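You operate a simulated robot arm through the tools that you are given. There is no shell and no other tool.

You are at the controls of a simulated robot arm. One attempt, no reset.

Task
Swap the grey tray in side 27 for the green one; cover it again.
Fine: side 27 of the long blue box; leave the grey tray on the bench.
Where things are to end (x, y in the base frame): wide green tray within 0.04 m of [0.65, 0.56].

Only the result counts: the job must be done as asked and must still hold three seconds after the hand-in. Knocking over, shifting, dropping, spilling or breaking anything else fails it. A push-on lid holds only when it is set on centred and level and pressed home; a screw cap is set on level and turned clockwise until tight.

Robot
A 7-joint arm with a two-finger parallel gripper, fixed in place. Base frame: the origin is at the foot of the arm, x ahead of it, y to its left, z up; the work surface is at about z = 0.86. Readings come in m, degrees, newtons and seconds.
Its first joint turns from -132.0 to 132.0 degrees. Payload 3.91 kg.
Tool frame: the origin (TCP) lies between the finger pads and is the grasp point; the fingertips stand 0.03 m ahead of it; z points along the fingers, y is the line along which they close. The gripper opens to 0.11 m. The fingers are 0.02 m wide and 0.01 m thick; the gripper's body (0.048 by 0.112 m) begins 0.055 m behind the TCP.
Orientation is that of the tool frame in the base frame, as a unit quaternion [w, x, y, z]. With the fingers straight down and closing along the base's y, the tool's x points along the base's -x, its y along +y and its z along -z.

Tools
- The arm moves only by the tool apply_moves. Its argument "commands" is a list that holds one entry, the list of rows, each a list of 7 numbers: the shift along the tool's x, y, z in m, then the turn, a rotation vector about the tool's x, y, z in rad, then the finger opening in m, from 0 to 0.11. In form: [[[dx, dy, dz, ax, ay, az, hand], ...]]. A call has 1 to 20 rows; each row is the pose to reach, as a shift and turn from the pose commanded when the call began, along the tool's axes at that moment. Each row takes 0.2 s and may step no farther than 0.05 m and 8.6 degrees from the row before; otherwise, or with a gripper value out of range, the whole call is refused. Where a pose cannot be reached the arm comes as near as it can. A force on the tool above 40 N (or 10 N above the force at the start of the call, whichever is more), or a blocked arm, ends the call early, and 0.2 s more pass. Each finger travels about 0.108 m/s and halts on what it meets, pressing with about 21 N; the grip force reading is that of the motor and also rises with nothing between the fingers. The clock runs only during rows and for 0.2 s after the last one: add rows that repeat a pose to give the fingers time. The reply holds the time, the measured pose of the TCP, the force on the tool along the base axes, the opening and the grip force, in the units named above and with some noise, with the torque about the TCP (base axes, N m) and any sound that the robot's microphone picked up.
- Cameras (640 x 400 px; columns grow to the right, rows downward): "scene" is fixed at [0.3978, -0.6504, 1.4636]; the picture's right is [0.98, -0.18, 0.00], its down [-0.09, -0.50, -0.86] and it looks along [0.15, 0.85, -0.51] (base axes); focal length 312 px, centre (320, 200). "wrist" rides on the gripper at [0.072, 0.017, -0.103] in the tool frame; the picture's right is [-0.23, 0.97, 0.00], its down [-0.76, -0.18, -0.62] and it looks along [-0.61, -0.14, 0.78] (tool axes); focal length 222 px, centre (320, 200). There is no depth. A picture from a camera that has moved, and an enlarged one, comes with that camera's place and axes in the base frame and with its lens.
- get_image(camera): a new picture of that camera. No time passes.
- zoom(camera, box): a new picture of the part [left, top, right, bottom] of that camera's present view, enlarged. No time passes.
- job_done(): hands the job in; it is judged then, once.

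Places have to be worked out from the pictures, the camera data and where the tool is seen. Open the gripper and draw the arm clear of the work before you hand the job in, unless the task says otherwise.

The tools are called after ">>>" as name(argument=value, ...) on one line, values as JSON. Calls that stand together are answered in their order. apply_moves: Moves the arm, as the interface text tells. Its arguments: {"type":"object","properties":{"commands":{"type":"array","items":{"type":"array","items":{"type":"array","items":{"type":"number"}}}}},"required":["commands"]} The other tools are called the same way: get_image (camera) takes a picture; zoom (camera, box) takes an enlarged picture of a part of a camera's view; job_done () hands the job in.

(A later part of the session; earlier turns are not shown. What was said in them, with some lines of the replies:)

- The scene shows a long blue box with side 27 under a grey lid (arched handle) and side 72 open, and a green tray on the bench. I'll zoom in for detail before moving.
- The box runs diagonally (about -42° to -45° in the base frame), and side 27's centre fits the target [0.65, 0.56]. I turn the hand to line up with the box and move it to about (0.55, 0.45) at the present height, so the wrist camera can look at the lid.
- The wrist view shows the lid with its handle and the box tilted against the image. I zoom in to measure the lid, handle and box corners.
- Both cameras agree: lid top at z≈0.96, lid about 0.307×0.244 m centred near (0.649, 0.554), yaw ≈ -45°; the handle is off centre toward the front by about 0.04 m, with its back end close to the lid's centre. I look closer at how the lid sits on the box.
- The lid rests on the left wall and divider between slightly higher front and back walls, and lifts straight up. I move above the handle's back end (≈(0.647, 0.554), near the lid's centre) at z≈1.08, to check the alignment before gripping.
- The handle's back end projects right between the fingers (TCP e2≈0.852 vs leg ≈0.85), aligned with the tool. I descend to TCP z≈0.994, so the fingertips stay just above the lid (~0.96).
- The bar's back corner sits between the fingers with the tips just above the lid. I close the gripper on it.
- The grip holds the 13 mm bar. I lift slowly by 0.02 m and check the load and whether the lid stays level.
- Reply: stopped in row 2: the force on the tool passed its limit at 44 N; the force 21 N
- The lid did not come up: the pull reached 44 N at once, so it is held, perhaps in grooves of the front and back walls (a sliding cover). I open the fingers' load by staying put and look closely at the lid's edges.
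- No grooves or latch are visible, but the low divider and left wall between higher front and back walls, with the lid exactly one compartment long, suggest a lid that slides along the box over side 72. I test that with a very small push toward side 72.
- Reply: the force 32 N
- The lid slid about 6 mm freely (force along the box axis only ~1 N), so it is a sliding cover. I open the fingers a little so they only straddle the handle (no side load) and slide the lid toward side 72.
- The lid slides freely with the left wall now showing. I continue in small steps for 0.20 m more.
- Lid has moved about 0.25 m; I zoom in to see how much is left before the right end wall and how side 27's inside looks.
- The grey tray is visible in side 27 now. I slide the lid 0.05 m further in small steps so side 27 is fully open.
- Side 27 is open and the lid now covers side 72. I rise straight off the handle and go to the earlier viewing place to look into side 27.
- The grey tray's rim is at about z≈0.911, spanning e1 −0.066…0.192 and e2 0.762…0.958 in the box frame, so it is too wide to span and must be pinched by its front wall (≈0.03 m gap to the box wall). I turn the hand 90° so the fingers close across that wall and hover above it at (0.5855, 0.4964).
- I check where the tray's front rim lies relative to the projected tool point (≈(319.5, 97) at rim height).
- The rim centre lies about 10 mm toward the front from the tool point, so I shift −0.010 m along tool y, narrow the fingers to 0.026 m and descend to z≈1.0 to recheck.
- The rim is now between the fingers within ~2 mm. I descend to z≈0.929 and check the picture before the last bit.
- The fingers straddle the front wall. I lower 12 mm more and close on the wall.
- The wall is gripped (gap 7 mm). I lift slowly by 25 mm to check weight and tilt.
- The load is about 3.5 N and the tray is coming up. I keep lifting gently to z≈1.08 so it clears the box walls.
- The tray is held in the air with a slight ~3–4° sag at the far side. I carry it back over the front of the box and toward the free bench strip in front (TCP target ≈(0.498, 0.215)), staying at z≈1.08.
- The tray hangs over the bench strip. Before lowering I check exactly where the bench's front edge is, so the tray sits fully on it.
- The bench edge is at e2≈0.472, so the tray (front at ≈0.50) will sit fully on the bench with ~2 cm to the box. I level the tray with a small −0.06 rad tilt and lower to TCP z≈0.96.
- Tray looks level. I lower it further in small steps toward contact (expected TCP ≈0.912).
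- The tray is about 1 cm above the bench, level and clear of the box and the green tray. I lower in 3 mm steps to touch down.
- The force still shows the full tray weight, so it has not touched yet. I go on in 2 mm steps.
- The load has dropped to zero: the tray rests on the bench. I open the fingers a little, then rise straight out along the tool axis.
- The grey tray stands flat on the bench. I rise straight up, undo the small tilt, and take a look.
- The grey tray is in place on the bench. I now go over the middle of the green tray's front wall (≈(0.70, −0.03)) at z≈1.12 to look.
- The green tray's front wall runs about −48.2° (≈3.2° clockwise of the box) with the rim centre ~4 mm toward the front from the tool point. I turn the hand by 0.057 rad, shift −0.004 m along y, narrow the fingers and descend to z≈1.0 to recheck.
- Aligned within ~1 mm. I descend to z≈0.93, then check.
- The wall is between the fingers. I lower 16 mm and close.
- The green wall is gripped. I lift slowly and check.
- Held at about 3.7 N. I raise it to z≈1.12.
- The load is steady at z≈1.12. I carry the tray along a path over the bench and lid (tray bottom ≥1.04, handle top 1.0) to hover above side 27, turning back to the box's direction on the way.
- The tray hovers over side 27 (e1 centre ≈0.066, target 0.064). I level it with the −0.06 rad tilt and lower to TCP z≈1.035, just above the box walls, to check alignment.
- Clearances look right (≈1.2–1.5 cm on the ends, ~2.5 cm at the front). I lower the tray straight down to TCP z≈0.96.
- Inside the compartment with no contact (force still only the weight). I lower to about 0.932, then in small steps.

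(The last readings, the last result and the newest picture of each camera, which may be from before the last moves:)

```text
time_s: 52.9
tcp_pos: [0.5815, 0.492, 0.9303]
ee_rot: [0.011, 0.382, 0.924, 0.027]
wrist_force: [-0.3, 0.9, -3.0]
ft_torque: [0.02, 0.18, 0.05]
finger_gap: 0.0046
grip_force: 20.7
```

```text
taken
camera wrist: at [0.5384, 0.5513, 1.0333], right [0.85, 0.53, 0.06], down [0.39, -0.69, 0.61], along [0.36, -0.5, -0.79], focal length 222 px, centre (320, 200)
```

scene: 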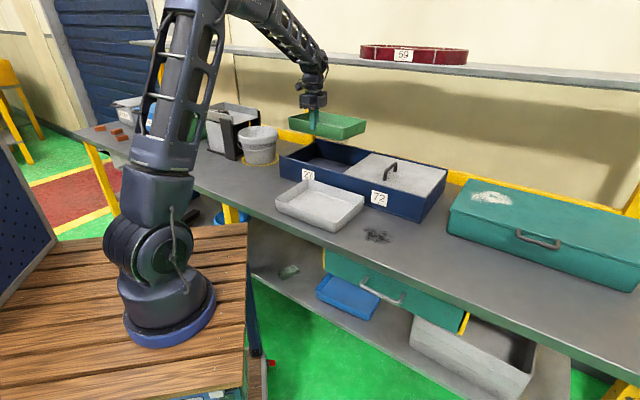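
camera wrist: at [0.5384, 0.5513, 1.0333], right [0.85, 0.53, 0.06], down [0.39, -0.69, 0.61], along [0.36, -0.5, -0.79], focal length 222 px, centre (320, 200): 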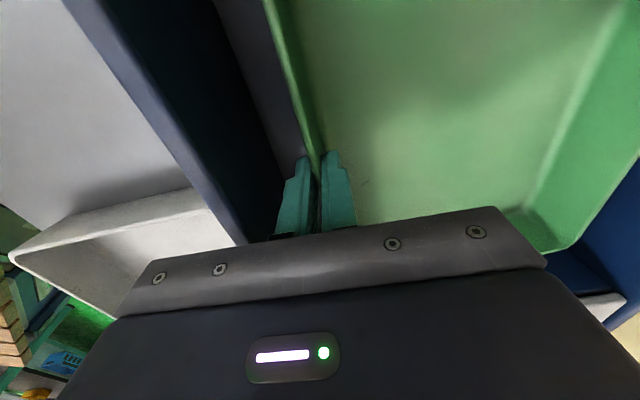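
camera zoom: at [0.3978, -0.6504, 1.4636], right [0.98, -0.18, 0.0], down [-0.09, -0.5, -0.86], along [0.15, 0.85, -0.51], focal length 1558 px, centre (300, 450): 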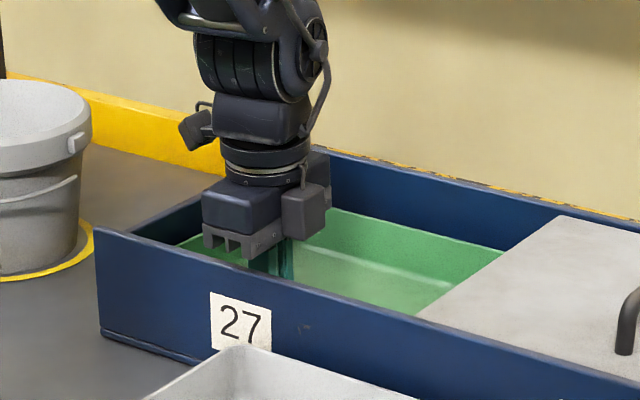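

A light contact has begun at the far-left corner (weight partly carried). I zoom to see the tray's attitude before lowering further.

>>> zoom(camera="scene", box=[284, 130, 364, 180])

>>> zoom(camera="wrist", box=[440, 140, 640, 320])

```text
8.00 times, centred on (324, 155) of scene
camera zoom: at [0.3978, -0.6504, 1.4636], right [0.98, -0.18, 0.0], down [-0.09, -0.5, -0.86], along [0.15, 0.85, -0.51], focal length 2492 px, centre (288, 560)
```

zoom: 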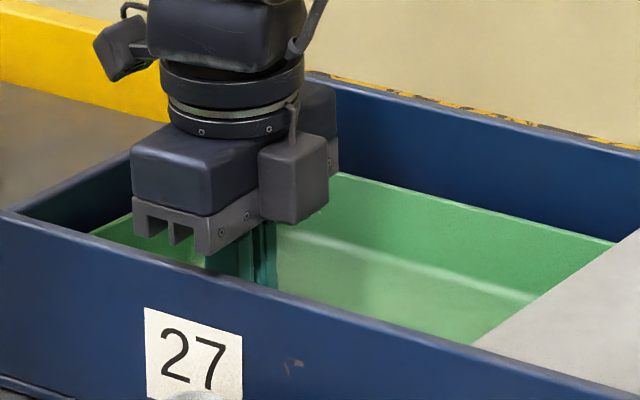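

```text
2.22 times, centred on (540, 230) of wrist
camera zoom: at [0.5384, 0.5513, 1.0333], right [0.85, 0.53, 0.06], down [0.39, -0.69, 0.61], along [0.36, -0.5, -0.79], focal length 494 px, centre (-169, 133)
```

zoom: 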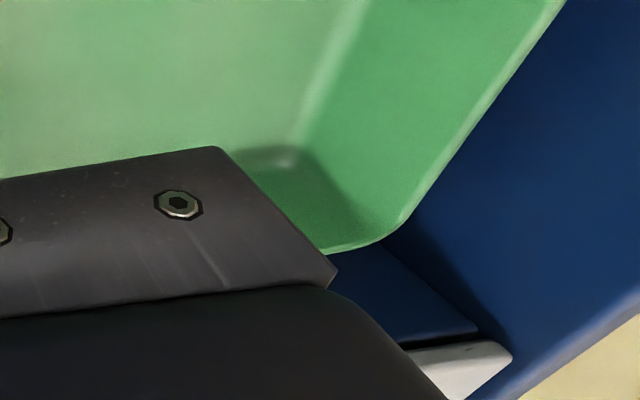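

The tray looks properly inside with gaps to the back and divider. I lower by 4 mm in two steps and read the forces.

>>> apply_moves(commands=[[[0, -0.0001, 0.002, 0, 0, 0, 0.0], [0, -0.0002, 0.004, 0, 0, 0, 0.0], [0, -0.0002, 0.004, 0, 0, 0, 0.0]]])

```text
time_s: 53.7
tcp_pos: [0.5822, 0.4907, 0.9258]
ee_rot: [0.01, 0.382, 0.924, 0.027]
wrist_force: [0.4, 0.6, 0.3]
ft_torque: [0.42, -0.41, 0.07]
finger_gap: 0.0049
grip_force: 21.3
```

The far edge now carries the weight while the near side is a few mm up. I tilt by another −0.02 rad and lower 4 mm to bring the near side down gently.

>>> apply_moves(commands=[[[0, -0.0001, 0.002, -0.01, 0, 0, 0.0], [0, -0.0002, 0.004, -0.02, 0, 0, 0.0], [0, -0.0002, 0.004, -0.02, 0, 0, 0.0]]])

>>> zoom(camera="scene", box=[284, 130, 364, 180])

```text
time_s: 54.5
tcp_pos: [0.5823, 0.4907, 0.9244]
ee_rot: [0.015, 0.382, 0.923, 0.037]
wrist_force: [0.0, -0.7, 10.0]
ft_torque: [-0.26, -0.08, 0.0]
finger_gap: 0.0048
grip_force: 21.2
stopped in row 3: the force on the tool passed its limit at 41 N (the readings are from after the stop); the commanded pose is now the measured one
```

```text
8.00 times, centred on (324, 155) of scene
camera zoom: at [0.3978, -0.6504, 1.4636], right [0.98, -0.18, 0.0], down [-0.09, -0.5, -0.86], along [0.15, 0.85, -0.51], focal length 2492 px, centre (288, 560)
```

zoom: 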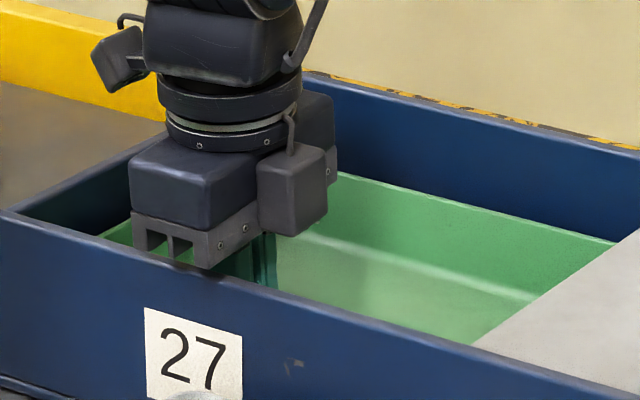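

The tray is seated firmly (force spike, now 10 N residual). I open the fingers a little to release.

>>> apply_moves(commands=[[[0, 0, -0.0005, 0, 0, 0, 0.01], [0, 0, -0.001, 0, 0, 0, 0.016], [0, 0, -0.001, 0, 0, 0, 0.022], [0, 0, -0.001, 0, 0, 0, 0.022]]])

>>> zoom(camera="scene", box=[284, 130, 364, 180])

>>> zoom(camera="wrist", box=[220, 80, 420, 230])

```text
time_s: 55.5
tcp_pos: [0.5822, 0.4911, 0.9243]
ee_rot: [0.016, 0.382, 0.923, 0.038]
wrist_force: [-0.1, 1.1, 0.2]
ft_torque: [0.01, 0.02, -0.04]
finger_gap: 0.0221
grip_force: 0.1
```

```text
8.00 times, centred on (324, 155) of scene
camera zoom: at [0.3978, -0.6504, 1.4636], right [0.98, -0.18, 0.0], down [-0.09, -0.5, -0.86], along [0.15, 0.85, -0.51], focal length 2492 px, centre (288, 560)
```

zoom: 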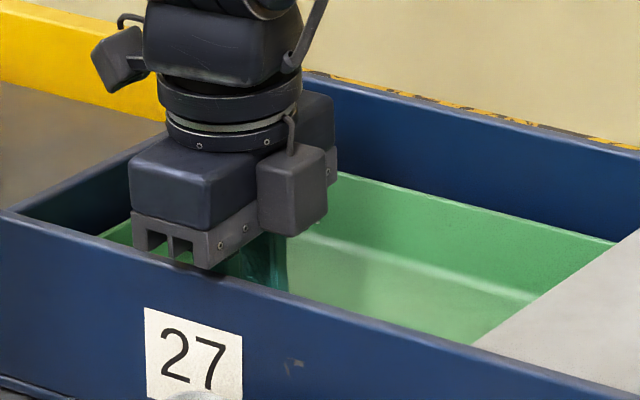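

```text
2.67 times, centred on (320, 155) of wrist
camera zoom: at [0.537, 0.549, 1.0285], right [0.85, 0.53, 0.08], down [0.38, -0.7, 0.61], along [0.37, -0.48, -0.79], focal length 592 px, centre (320, 320)
```

zoom: 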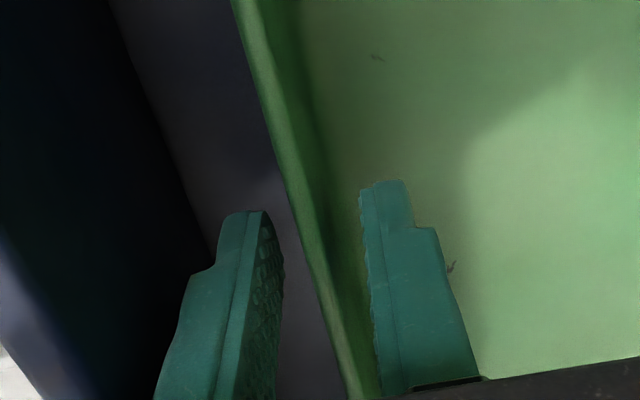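

Released with no load on the tool and the tray unmoved. I rise straight up out of the compartment, undoing the tilt once clear.

>>> apply_moves(commands=[[[0, 0.0012, -0.015, 0, 0, 0, 0.022], [0, 0.0028, -0.035, 0, 0, 0, 0.022], [0, 0.0048, -0.06, 0, 0, 0, 0.022], [0, 0.0072, -0.09, 0.02, 0, 0, 0.03], [0, 0.0104, -0.13, 0.05, 0, 0, 0.04], [0, 0.0136, -0.17, 0.08, 0, 0, 0.04], [0, 0.016, -0.2, 0.08, 0, 0, 0.04], [0, 0.016, -0.2, 0.08, 0, 0, 0.04]]])

>>> get_image(camera="wrist")

>>> get_image(camera="scene")

>>> zoom(camera="scene", box=[270, 125, 460, 225])

```text
time_s: 57.3
tcp_pos: [0.5808, 0.4913, 1.1254]
ee_rot: [0.0, 0.383, 0.924, -0.001]
wrist_force: [0.4, 0.3, 0.6]
ft_torque: [0.0, -0.03, 0.05]
finger_gap: 0.0399
grip_force: 0.0
```

```text
taken
camera wrist: at [0.5435, 0.5545, 1.2287], right [0.85, 0.53, 0.0], down [0.41, -0.66, 0.62], along [0.33, -0.53, -0.78], focal length 222 px, centre (320, 200)
```

wrist: 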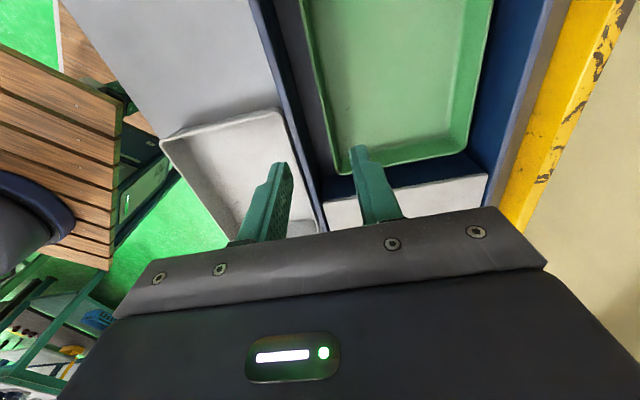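

```text
taken
```

scene: 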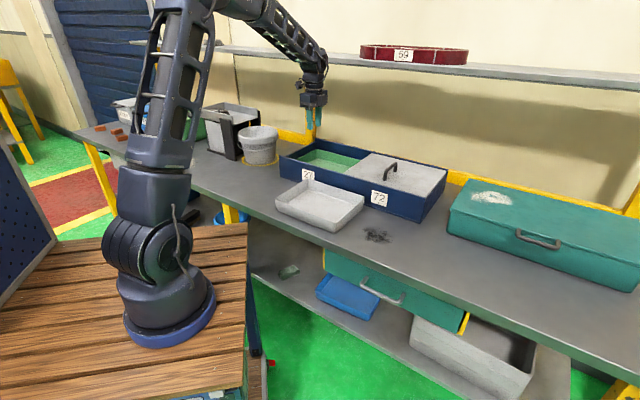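

```text
3.37 times, centred on (365, 175) of scene
camera zoom: at [0.3978, -0.6504, 1.4636], right [0.98, -0.18, 0.0], down [-0.09, -0.5, -0.86], along [0.15, 0.85, -0.51], focal length 1050 px, centre (168, 284)
```

zoom: 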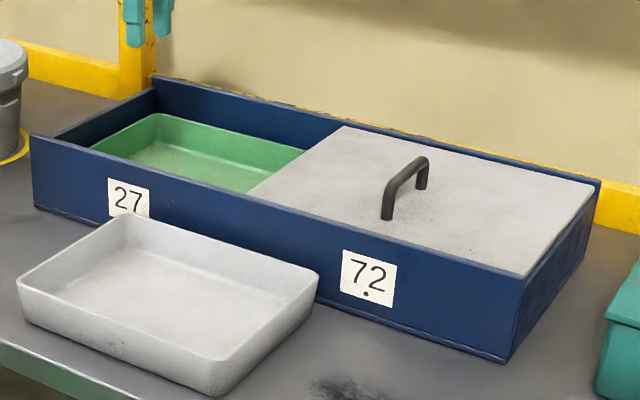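

The green tray sits in side 27 just as the grey one did. Now I go back to the lid handle: turn the hand 90° back and move above the handle's back end at ≈(0.860, 0.339), z≈1.12.

>>> apply_moves(commands=[[[-0.0254, 0.0075, 0, 0, 0, -0.1305, 0.04], [-0.0508, 0.0149, 0, 0, 0, -0.261, 0.045], [-0.0762, 0.0224, 0, 0, 0, -0.3915, 0.05], [-0.1016, 0.0298, 0, 0, 0, -0.522, 0.05], [-0.127, 0.0373, 0, 0, 0, -0.6525, 0.05], [-0.1524, 0.0447, 0, 0, 0, -0.783, 0.05], [-0.1778, 0.0522, 0, 0, 0, -0.9135, 0.05], [-0.2032, 0.0596, 0, 0, 0, -1.044, 0.05], [-0.2286, 0.0671, 0, 0, 0, -1.1745, 0.05], [-0.254, 0.0745, 0, 0, 0, -1.305, 0.05], [-0.2794, 0.082, 0, 0, 0, -1.4355, 0.05], [-0.3048, 0.0894, 0, 0, 0, -1.566, 0.05], [-0.3048, 0.0894, 0, 0, 0, -1.566, 0.05]]])

>>> get_image(camera="wrist")

>>> zoom(camera="scene", box=[300, 90, 460, 190])

```text
time_s: 60.1
tcp_pos: [0.8615, 0.3385, 1.1229]
ee_rot: [0.0, -0.382, 0.924, 0.0]
wrist_force: [0.4, 0.0, 0.3]
ft_torque: [-0.02, 0.0, 0.0]
finger_gap: 0.0502
grip_force: 0.0
```

```text
taken
camera wrist: at [0.7976, 0.3005, 1.2274], right [-0.53, 0.85, 0.0], down [0.67, 0.41, 0.62], along [0.53, 0.33, -0.78], focal length 222 px, centre (320, 200)
```

wrist: 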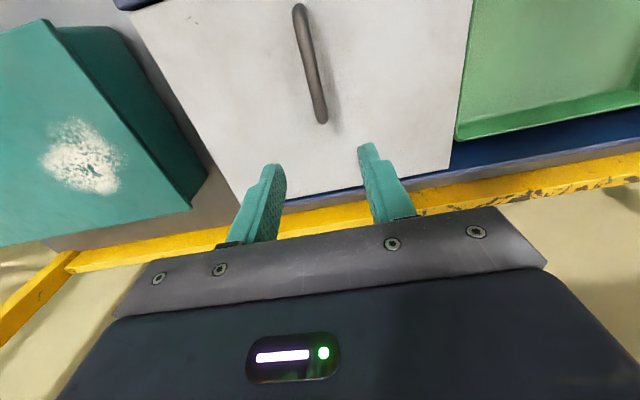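

```text
4.00 times, centred on (380, 140) of scene
camera zoom: at [0.3978, -0.6504, 1.4636], right [0.98, -0.18, 0.0], down [-0.09, -0.5, -0.86], along [0.15, 0.85, -0.51], focal length 1246 px, centre (80, 440)
```

zoom: 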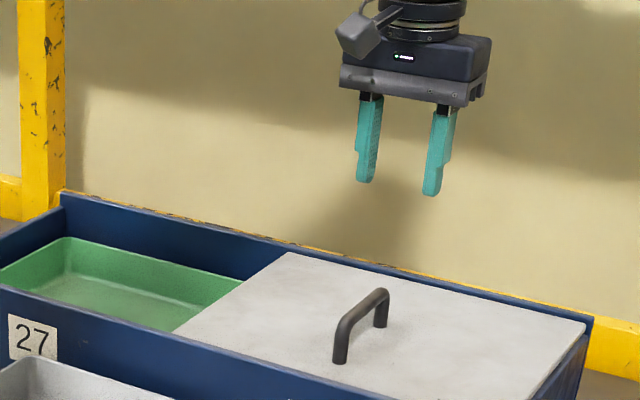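

The handle's back end is centred between the fingers. I descend to z≈0.996 with the fingers open 0.04.

>>> apply_moves(commands=[[[0.002, 0, 0.035, 0, 0, 0, 0.045], [0.002, 0, 0.07, 0, 0, 0, 0.04], [0.002, 0, 0.1, 0, 0, 0, 0.04], [0.002, 0, 0.117, 0, 0, 0, 0.04], [0.002, 0, 0.126, 0, 0, 0, 0.04], [0.002, 0, 0.126, 0, 0, 0, 0.03], [0.002, 0, 0.126, 0, 0, 0, 0.022], [0.002, 0, 0.126, 0, 0, 0, 0.022]]])

>>> get_image(camera="wrist")

>>> zoom(camera="scene", box=[340, 120, 440, 182])

```text
time_s: 61.9
tcp_pos: [0.8591, 0.3368, 0.9999]
ee_rot: [0.0, -0.381, 0.925, 0.0]
wrist_force: [0.0, -1.4, -0.6]
ft_torque: [0.0, -0.04, 0.0]
finger_gap: 0.022
grip_force: 0.2
```

```text
taken
camera wrist: at [0.796, 0.2991, 1.1031], right [-0.52, 0.85, 0.0], down [0.67, 0.41, 0.62], along [0.53, 0.33, -0.78], focal length 222 px, centre (320, 200)
```

wrist: 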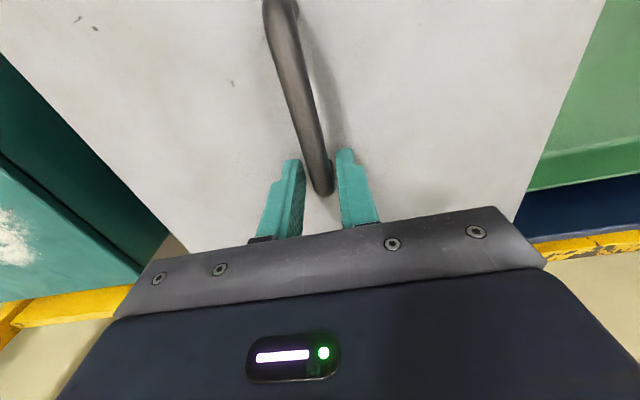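

```text
6.40 times, centred on (390, 151) of scene
camera zoom: at [0.3978, -0.6504, 1.4636], right [0.98, -0.18, 0.0], down [-0.09, -0.5, -0.86], along [0.15, 0.85, -0.51], focal length 1994 px, centre (-128, 514)
```

zoom: 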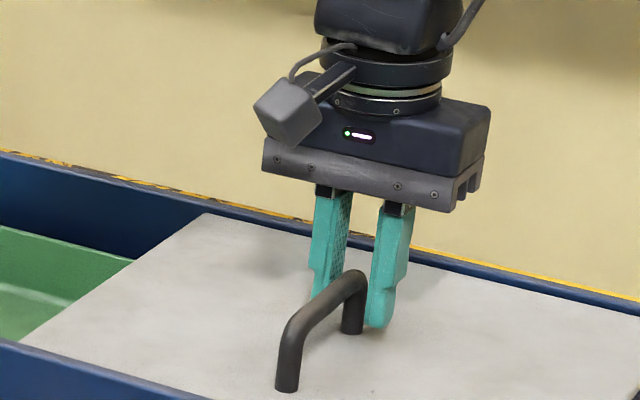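

The fingers straddle the handle. I slide the lid back toward side 27, 0.24 m first.

>>> apply_moves(commands=[[[0, 0.008, 0, 0, 0, 0, 0.022], [0, 0.02, 0, 0, 0, 0, 0.022], [0, 0.04, 0, 0, 0, 0, 0.022], [0, 0.06, 0, 0, 0, 0, 0.022], [0, 0.08, 0, 0, 0, 0, 0.022], [0, 0.1, 0, 0, 0, 0, 0.022], [0, 0.12, 0, 0, 0, 0, 0.022], [0, 0.14, 0, 0, 0, 0, 0.022], [0, 0.16, 0, 0, 0, 0, 0.022], [0, 0.18, 0, 0, 0, 0, 0.022], [0, 0.2, 0, 0, 0, 0, 0.022], [0, 0.22, 0, 0, 0, 0, 0.022], [0, 0.24, 0, 0, 0, 0, 0.022], [0, 0.24, 0, 0, 0, 0, 0.022]]])

>>> get_image(camera="wrist")

>>> zoom(camera="scene", box=[270, 115, 430, 215])

```text
time_s: 64.9
tcp_pos: [0.6894, 0.5081, 0.999]
ee_rot: [0.0, -0.381, 0.924, 0.0]
wrist_force: [0.4, 0.4, 0.4]
ft_torque: [-0.02, -0.01, 0.01]
finger_gap: 0.0223
grip_force: 0.0
```

```text
taken
camera wrist: at [0.6263, 0.4707, 1.1021], right [-0.52, 0.85, 0.0], down [0.67, 0.41, 0.62], along [0.53, 0.33, -0.78], focal length 222 px, centre (320, 200)
```

wrist: 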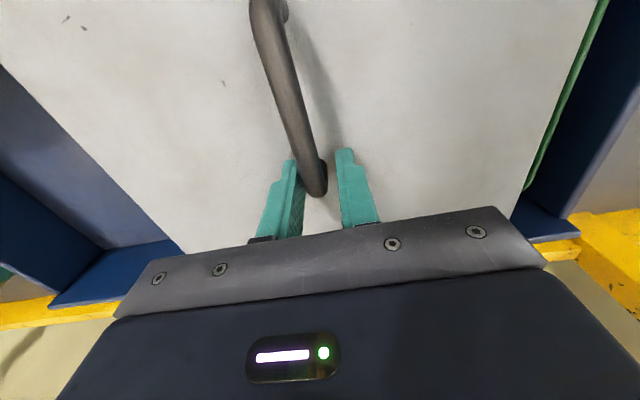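

```text
4.00 times, centred on (350, 165) of scene
camera zoom: at [0.3978, -0.6504, 1.4636], right [0.98, -0.18, 0.0], down [-0.09, -0.5, -0.86], along [0.15, 0.85, -0.51], focal length 1246 px, centre (200, 340)
```

zoom: 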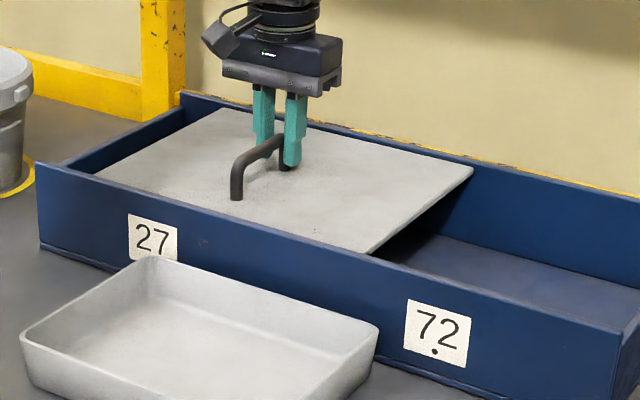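

The lid follows well; about 0.066 m is left. I slide 0.058 m more, then compare with the starting pictures.

>>> apply_moves(commands=[[[0, 0.012, 0, 0, 0, 0, 0.022], [0, 0.024, 0, 0, 0, 0, 0.022], [0, 0.036, 0, 0, 0, 0, 0.022], [0, 0.048, 0, 0, 0, 0, 0.022], [0, 0.058, 0, 0, 0, 0, 0.022], [0, 0.058, 0, 0, 0, 0, 0.022]]])

>>> zoom(camera="scene", box=[336, 140, 400, 180])

>>> zoom(camera="scene", box=[272, 140, 304, 160])

```text
time_s: 66.3
tcp_pos: [0.6488, 0.5497, 0.9998]
ee_rot: [0.0, -0.382, 0.924, 0.0]
wrist_force: [0.8, -0.5, 0.0]
ft_torque: [0.0, -0.02, 0.0]
finger_gap: 0.0221
grip_force: 0.2
```

```text
10.00 times, centred on (368, 160) of scene
camera zoom: at [0.3978, -0.6504, 1.4636], right [0.98, -0.18, 0.0], down [-0.09, -0.5, -0.86], along [0.15, 0.85, -0.51], focal length 3116 px, centre (-160, 600)
```

zoom: 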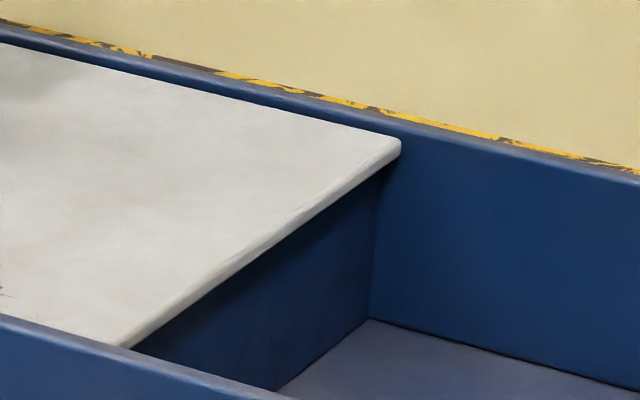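

```text
16.00 times, centred on (288, 150) of scene
camera zoom: at [0.3978, -0.6504, 1.4636], right [0.98, -0.18, 0.0], down [-0.09, -0.5, -0.86], along [0.15, 0.85, -0.51], focal length 4985 px, centre (832, 1000)
```

zoom: 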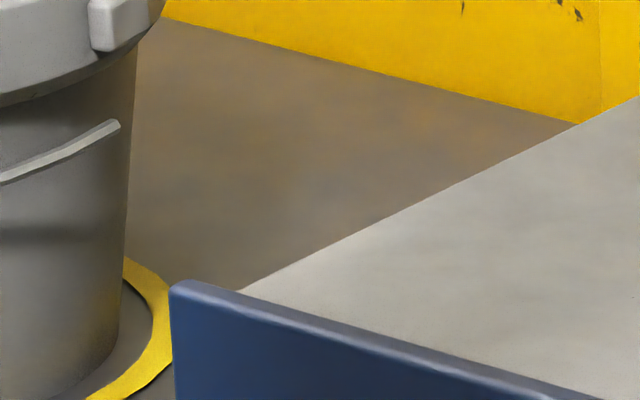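

The lid is about 8 mm short of its starting place (corner at x=400 vs 380 at the start). I slide 8 mm more in small steps.

>>> apply_moves(commands=[[[0, 0.003, 0, 0, 0, 0, 0.022], [0, 0.006, 0, 0, 0, 0, 0.022], [0, 0.008, 0, 0, 0, 0, 0.022], [0, 0.008, 0, 0, 0, 0, 0.022]]])

>>> zoom(camera="scene", box=[336, 140, 400, 180])

>>> zoom(camera="scene", box=[272, 140, 304, 160])

```text
time_s: 67.3
tcp_pos: [0.6429, 0.554, 0.9998]
ee_rot: [0.0, -0.381, 0.924, -0.001]
wrist_force: [1.3, -0.1, 0.5]
ft_torque: [-0.02, 0.01, 0.02]
finger_gap: 0.0226
grip_force: 0.3
```

```text
10.00 times, centred on (368, 160) of scene
camera zoom: at [0.3978, -0.6504, 1.4636], right [0.98, -0.18, 0.0], down [-0.09, -0.5, -0.86], along [0.15, 0.85, -0.51], focal length 3116 px, centre (-160, 600)
```

zoom: 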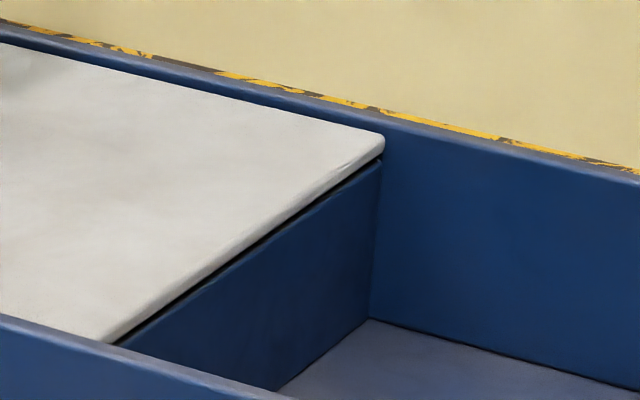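

```text
16.00 times, centred on (288, 150) of scene
camera zoom: at [0.3978, -0.6504, 1.4636], right [0.98, -0.18, 0.0], down [-0.09, -0.5, -0.86], along [0.15, 0.85, -0.51], focal length 4985 px, centre (832, 1000)
```

zoom: 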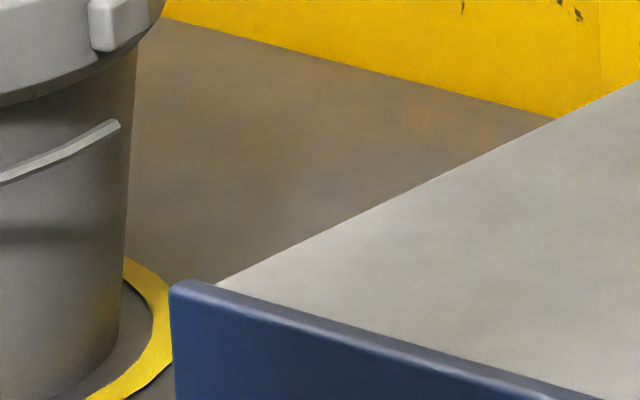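

About 1 mm is left. I nudge 1.5 mm more and compare again.

>>> apply_moves(commands=[[[0, 0.001, 0, 0, 0, 0, 0.022], [0, 0.0015, 0, 0, 0, 0, 0.022], [0, 0.0015, 0, 0, 0, 0, 0.022]]])

>>> zoom(camera="scene", box=[336, 140, 400, 180])

>>> zoom(camera="scene", box=[272, 140, 304, 160])

>>> zoom(camera="wrist", box=[200, 60, 456, 220])

```text
time_s: 68.1
tcp_pos: [0.6429, 0.5557, 0.9989]
ee_rot: [0.0, -0.381, 0.924, 0.0]
wrist_force: [1.4, -1.3, -0.6]
ft_torque: [0.02, -0.02, -0.02]
finger_gap: 0.0228
grip_force: 0.5
```

```text
10.00 times, centred on (368, 160) of scene
camera zoom: at [0.3978, -0.6504, 1.4636], right [0.98, -0.18, 0.0], down [-0.09, -0.5, -0.86], along [0.15, 0.85, -0.51], focal length 3116 px, centre (-160, 600)
```

zoom: 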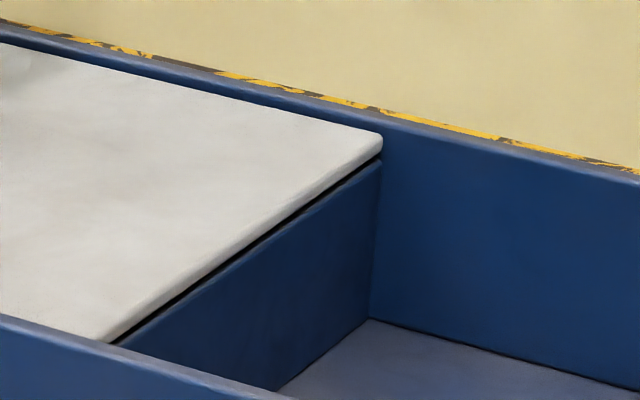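

```text
16.00 times, centred on (288, 150) of scene
camera zoom: at [0.3978, -0.6504, 1.4636], right [0.98, -0.18, 0.0], down [-0.09, -0.5, -0.86], along [0.15, 0.85, -0.51], focal length 4985 px, centre (832, 1000)
```

zoom: 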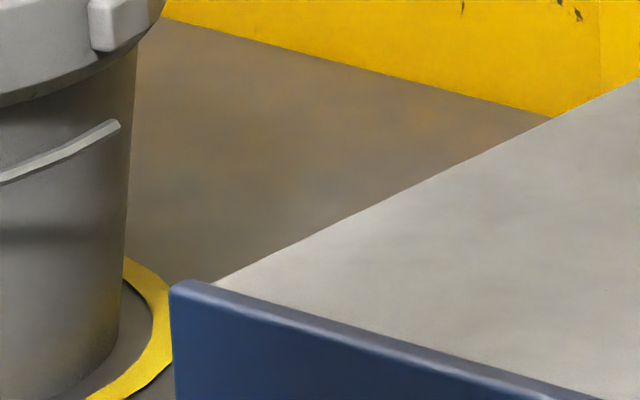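

```text
2.50 times, centred on (328, 140) of wrist
camera zoom: at [0.5791, 0.5176, 1.1025], right [-0.52, 0.85, 0.0], down [0.67, 0.41, 0.62], along [0.53, 0.33, -0.78], focal length 555 px, centre (300, 350)
```

zoom: 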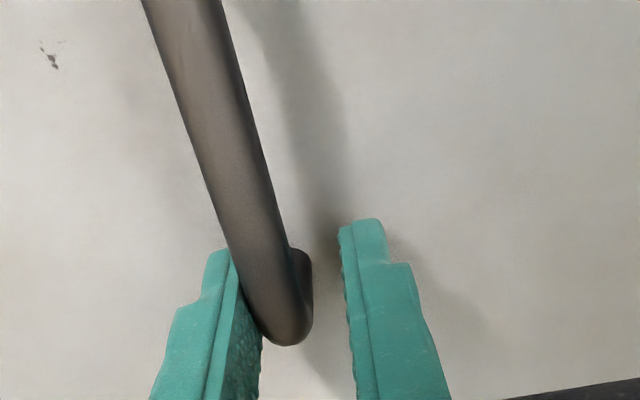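

The lid is within ~0.5 mm of its starting place and a small resisting force (≈2 N) shows it is reaching its stop. One more 1.5 mm push makes sure it is home.

>>> apply_moves(commands=[[[0, 0.001, 0, 0, 0, 0, 0.022], [0, 0.0015, 0, 0, 0, 0, 0.022], [0, 0.0015, 0, 0, 0, 0, 0.022]]])

>>> zoom(camera="scene", box=[336, 140, 400, 180])

>>> zoom(camera="scene", box=[272, 140, 304, 160])

```text
time_s: 68.9
tcp_pos: [0.6411, 0.5569, 0.9999]
ee_rot: [-0.001, -0.381, 0.925, 0.0]
wrist_force: [2.3, -1.8, 1.3]
ft_torque: [-0.02, -0.01, 0.01]
finger_gap: 0.023
grip_force: 1.0
```

```text
10.00 times, centred on (368, 160) of scene
camera zoom: at [0.3978, -0.6504, 1.4636], right [0.98, -0.18, 0.0], down [-0.09, -0.5, -0.86], along [0.15, 0.85, -0.51], focal length 3116 px, centre (-160, 600)
```

zoom: 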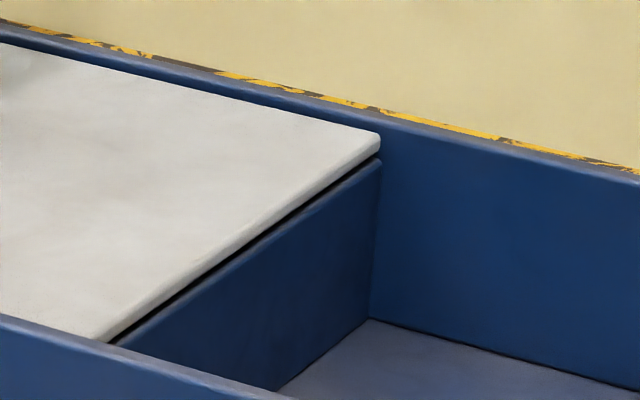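

```text
16.00 times, centred on (288, 150) of scene
camera zoom: at [0.3978, -0.6504, 1.4636], right [0.98, -0.18, 0.0], down [-0.09, -0.5, -0.86], along [0.15, 0.85, -0.51], focal length 4985 px, centre (832, 1000)
```

zoom: 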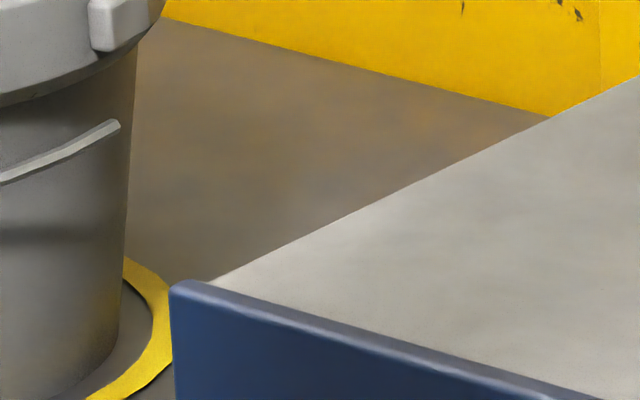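

The lid now matches the starting picture. I back the fingers off to centre on the handle, then rise and draw the arm clear.

>>> apply_moves(commands=[[[0, -0.004, 0, 0, 0, 0, 0.024], [0, -0.0045, 0, 0, 0, 0, 0.03], [0, -0.0045, -0.02, 0, 0, 0, 0.03], [0, -0.0045, -0.05, 0, 0, 0, 0.03], [0, -0.0045, -0.09, 0, 0, 0, 0.03], [0.02, -0.0045, -0.13, 0, 0, 0, 0.04], [0.05, -0.0045, -0.16, 0, 0, 0, 0.05], [0.09, -0.0045, -0.19, 0, 0, 0, 0.05], [0.13, -0.0045, -0.2, 0, 0, 0, 0.05], [0.13, -0.0045, -0.2, 0, 0, 0, 0.05]]])

>>> get_image(camera="scene")

>>> get_image(camera="wrist")

>>> zoom(camera="scene", box=[336, 140, 400, 180])

```text
time_s: 71.1
tcp_pos: [0.555, 0.4596, 1.1994]
ee_rot: [0.0, -0.381, 0.925, 0.0]
wrist_force: [0.4, 0.2, -0.6]
ft_torque: [0.02, -0.01, 0.01]
finger_gap: 0.05
grip_force: 0.0
```

```text
taken
```

scene: 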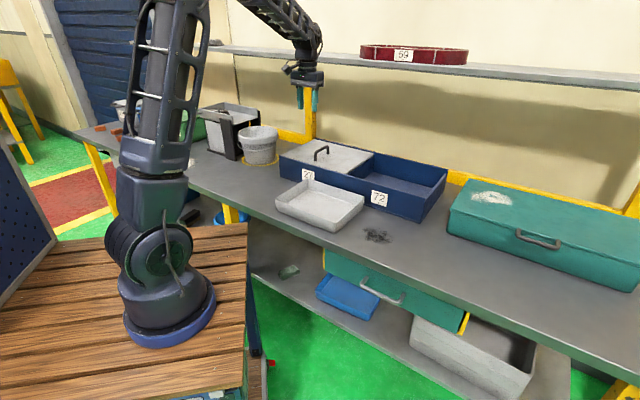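

```text
taken
camera wrist: at [0.4917, 0.422, 1.3028], right [-0.52, 0.85, 0.0], down [0.67, 0.41, 0.62], along [0.53, 0.33, -0.78], focal length 222 px, centre (320, 200)
```

wrist: 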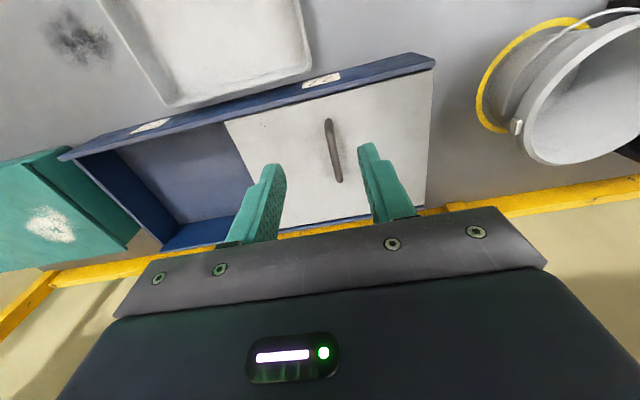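

```text
10.00 times, centred on (368, 160) of scene
camera zoom: at [0.3978, -0.6504, 1.4636], right [0.98, -0.18, 0.0], down [-0.09, -0.5, -0.86], along [0.15, 0.85, -0.51], focal length 3116 px, centre (-160, 600)
```

zoom: 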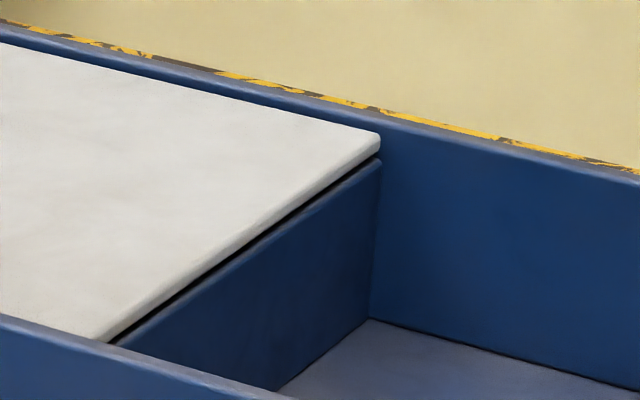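

The lid covers side 27 exactly as at the start, the grey tray stands on the bench, and nothing else has moved. I draw the arm back toward its starting place with the gripper open.

>>> apply_moves(commands=[[[0.03, 0.01, 0, 0, 0, 0, 0.07], [0.06, 0.02, 0, 0, 0, 0, 0.09], [0.09, 0.03, 0, 0, 0, 0, 0.11], [0.12, 0.04, 0, 0, 0, 0, 0.11], [0.14, 0.04, 0, 0, 0, 0, 0.11], [0.14, 0.04, 0, 0, 0, 0, 0.11]]])

>>> get_image(camera="scene")

>>> zoom(camera="scene", box=[250, 120, 450, 245])

```text
time_s: 72.5
tcp_pos: [0.4261, 0.3919, 1.1995]
ee_rot: [-0.001, -0.381, 0.925, 0.001]
wrist_force: [-0.1, 0.5, 0.4]
ft_torque: [-0.02, 0.01, 0.02]
finger_gap: 0.1096
grip_force: 0.1
```

```text
taken
```

scene: 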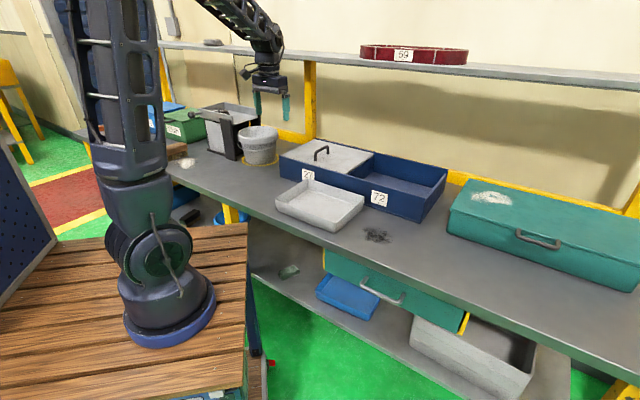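

```text
3.20 times, centred on (350, 182) of scene
camera zoom: at [0.3978, -0.6504, 1.4636], right [0.98, -0.18, 0.0], down [-0.09, -0.5, -0.86], along [0.15, 0.85, -0.51], focal length 997 px, centre (224, 256)
```

zoom: 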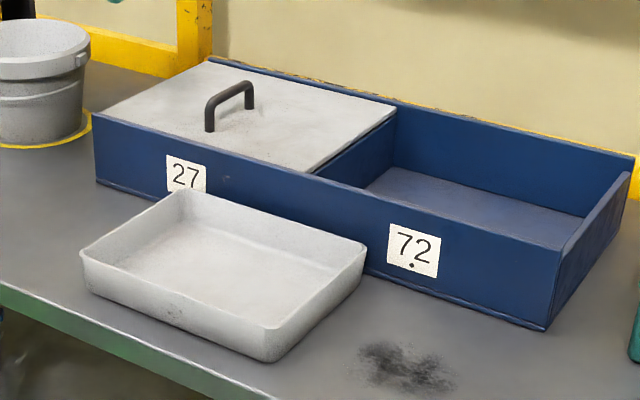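

Everything is as asked: the green tray is in side 27 under the closed lid, the grey tray stands flat on the bench, the box, bucket and other things are where they were, and the arm is clear with the gripper open. I hand the job in.

>>> job_done()

```text
The job is handed in.
```

The swap is done and handed in. The green tray is in side 27 with the lid closed over it, and the grey tray is flat on the bench in front of the box.

- **Green tray position:** it sits about 0.01 m from [0.65, 0.56], estimated from the camera pictures, so it is inside the 0.04 m allowance.
- **Lid:** it turned out to be a sliding cover rather than a lift-off one. Before I knew that, I pulled up on it once and the arm stopped itself at 44 N. I then slid it over side 72 while swapping the trays and slid it back to its starting position, which matches the starting pictures.
- **Setting the green tray down:** there was one brief push of 41 N as it seated. I think that was the tray reaching the floor of the box. The gripper touching the box wall is possible but less likely.
- **Surroundings:** nothing else looks moved in the final pictures, and the arm is clear with the gripper open.
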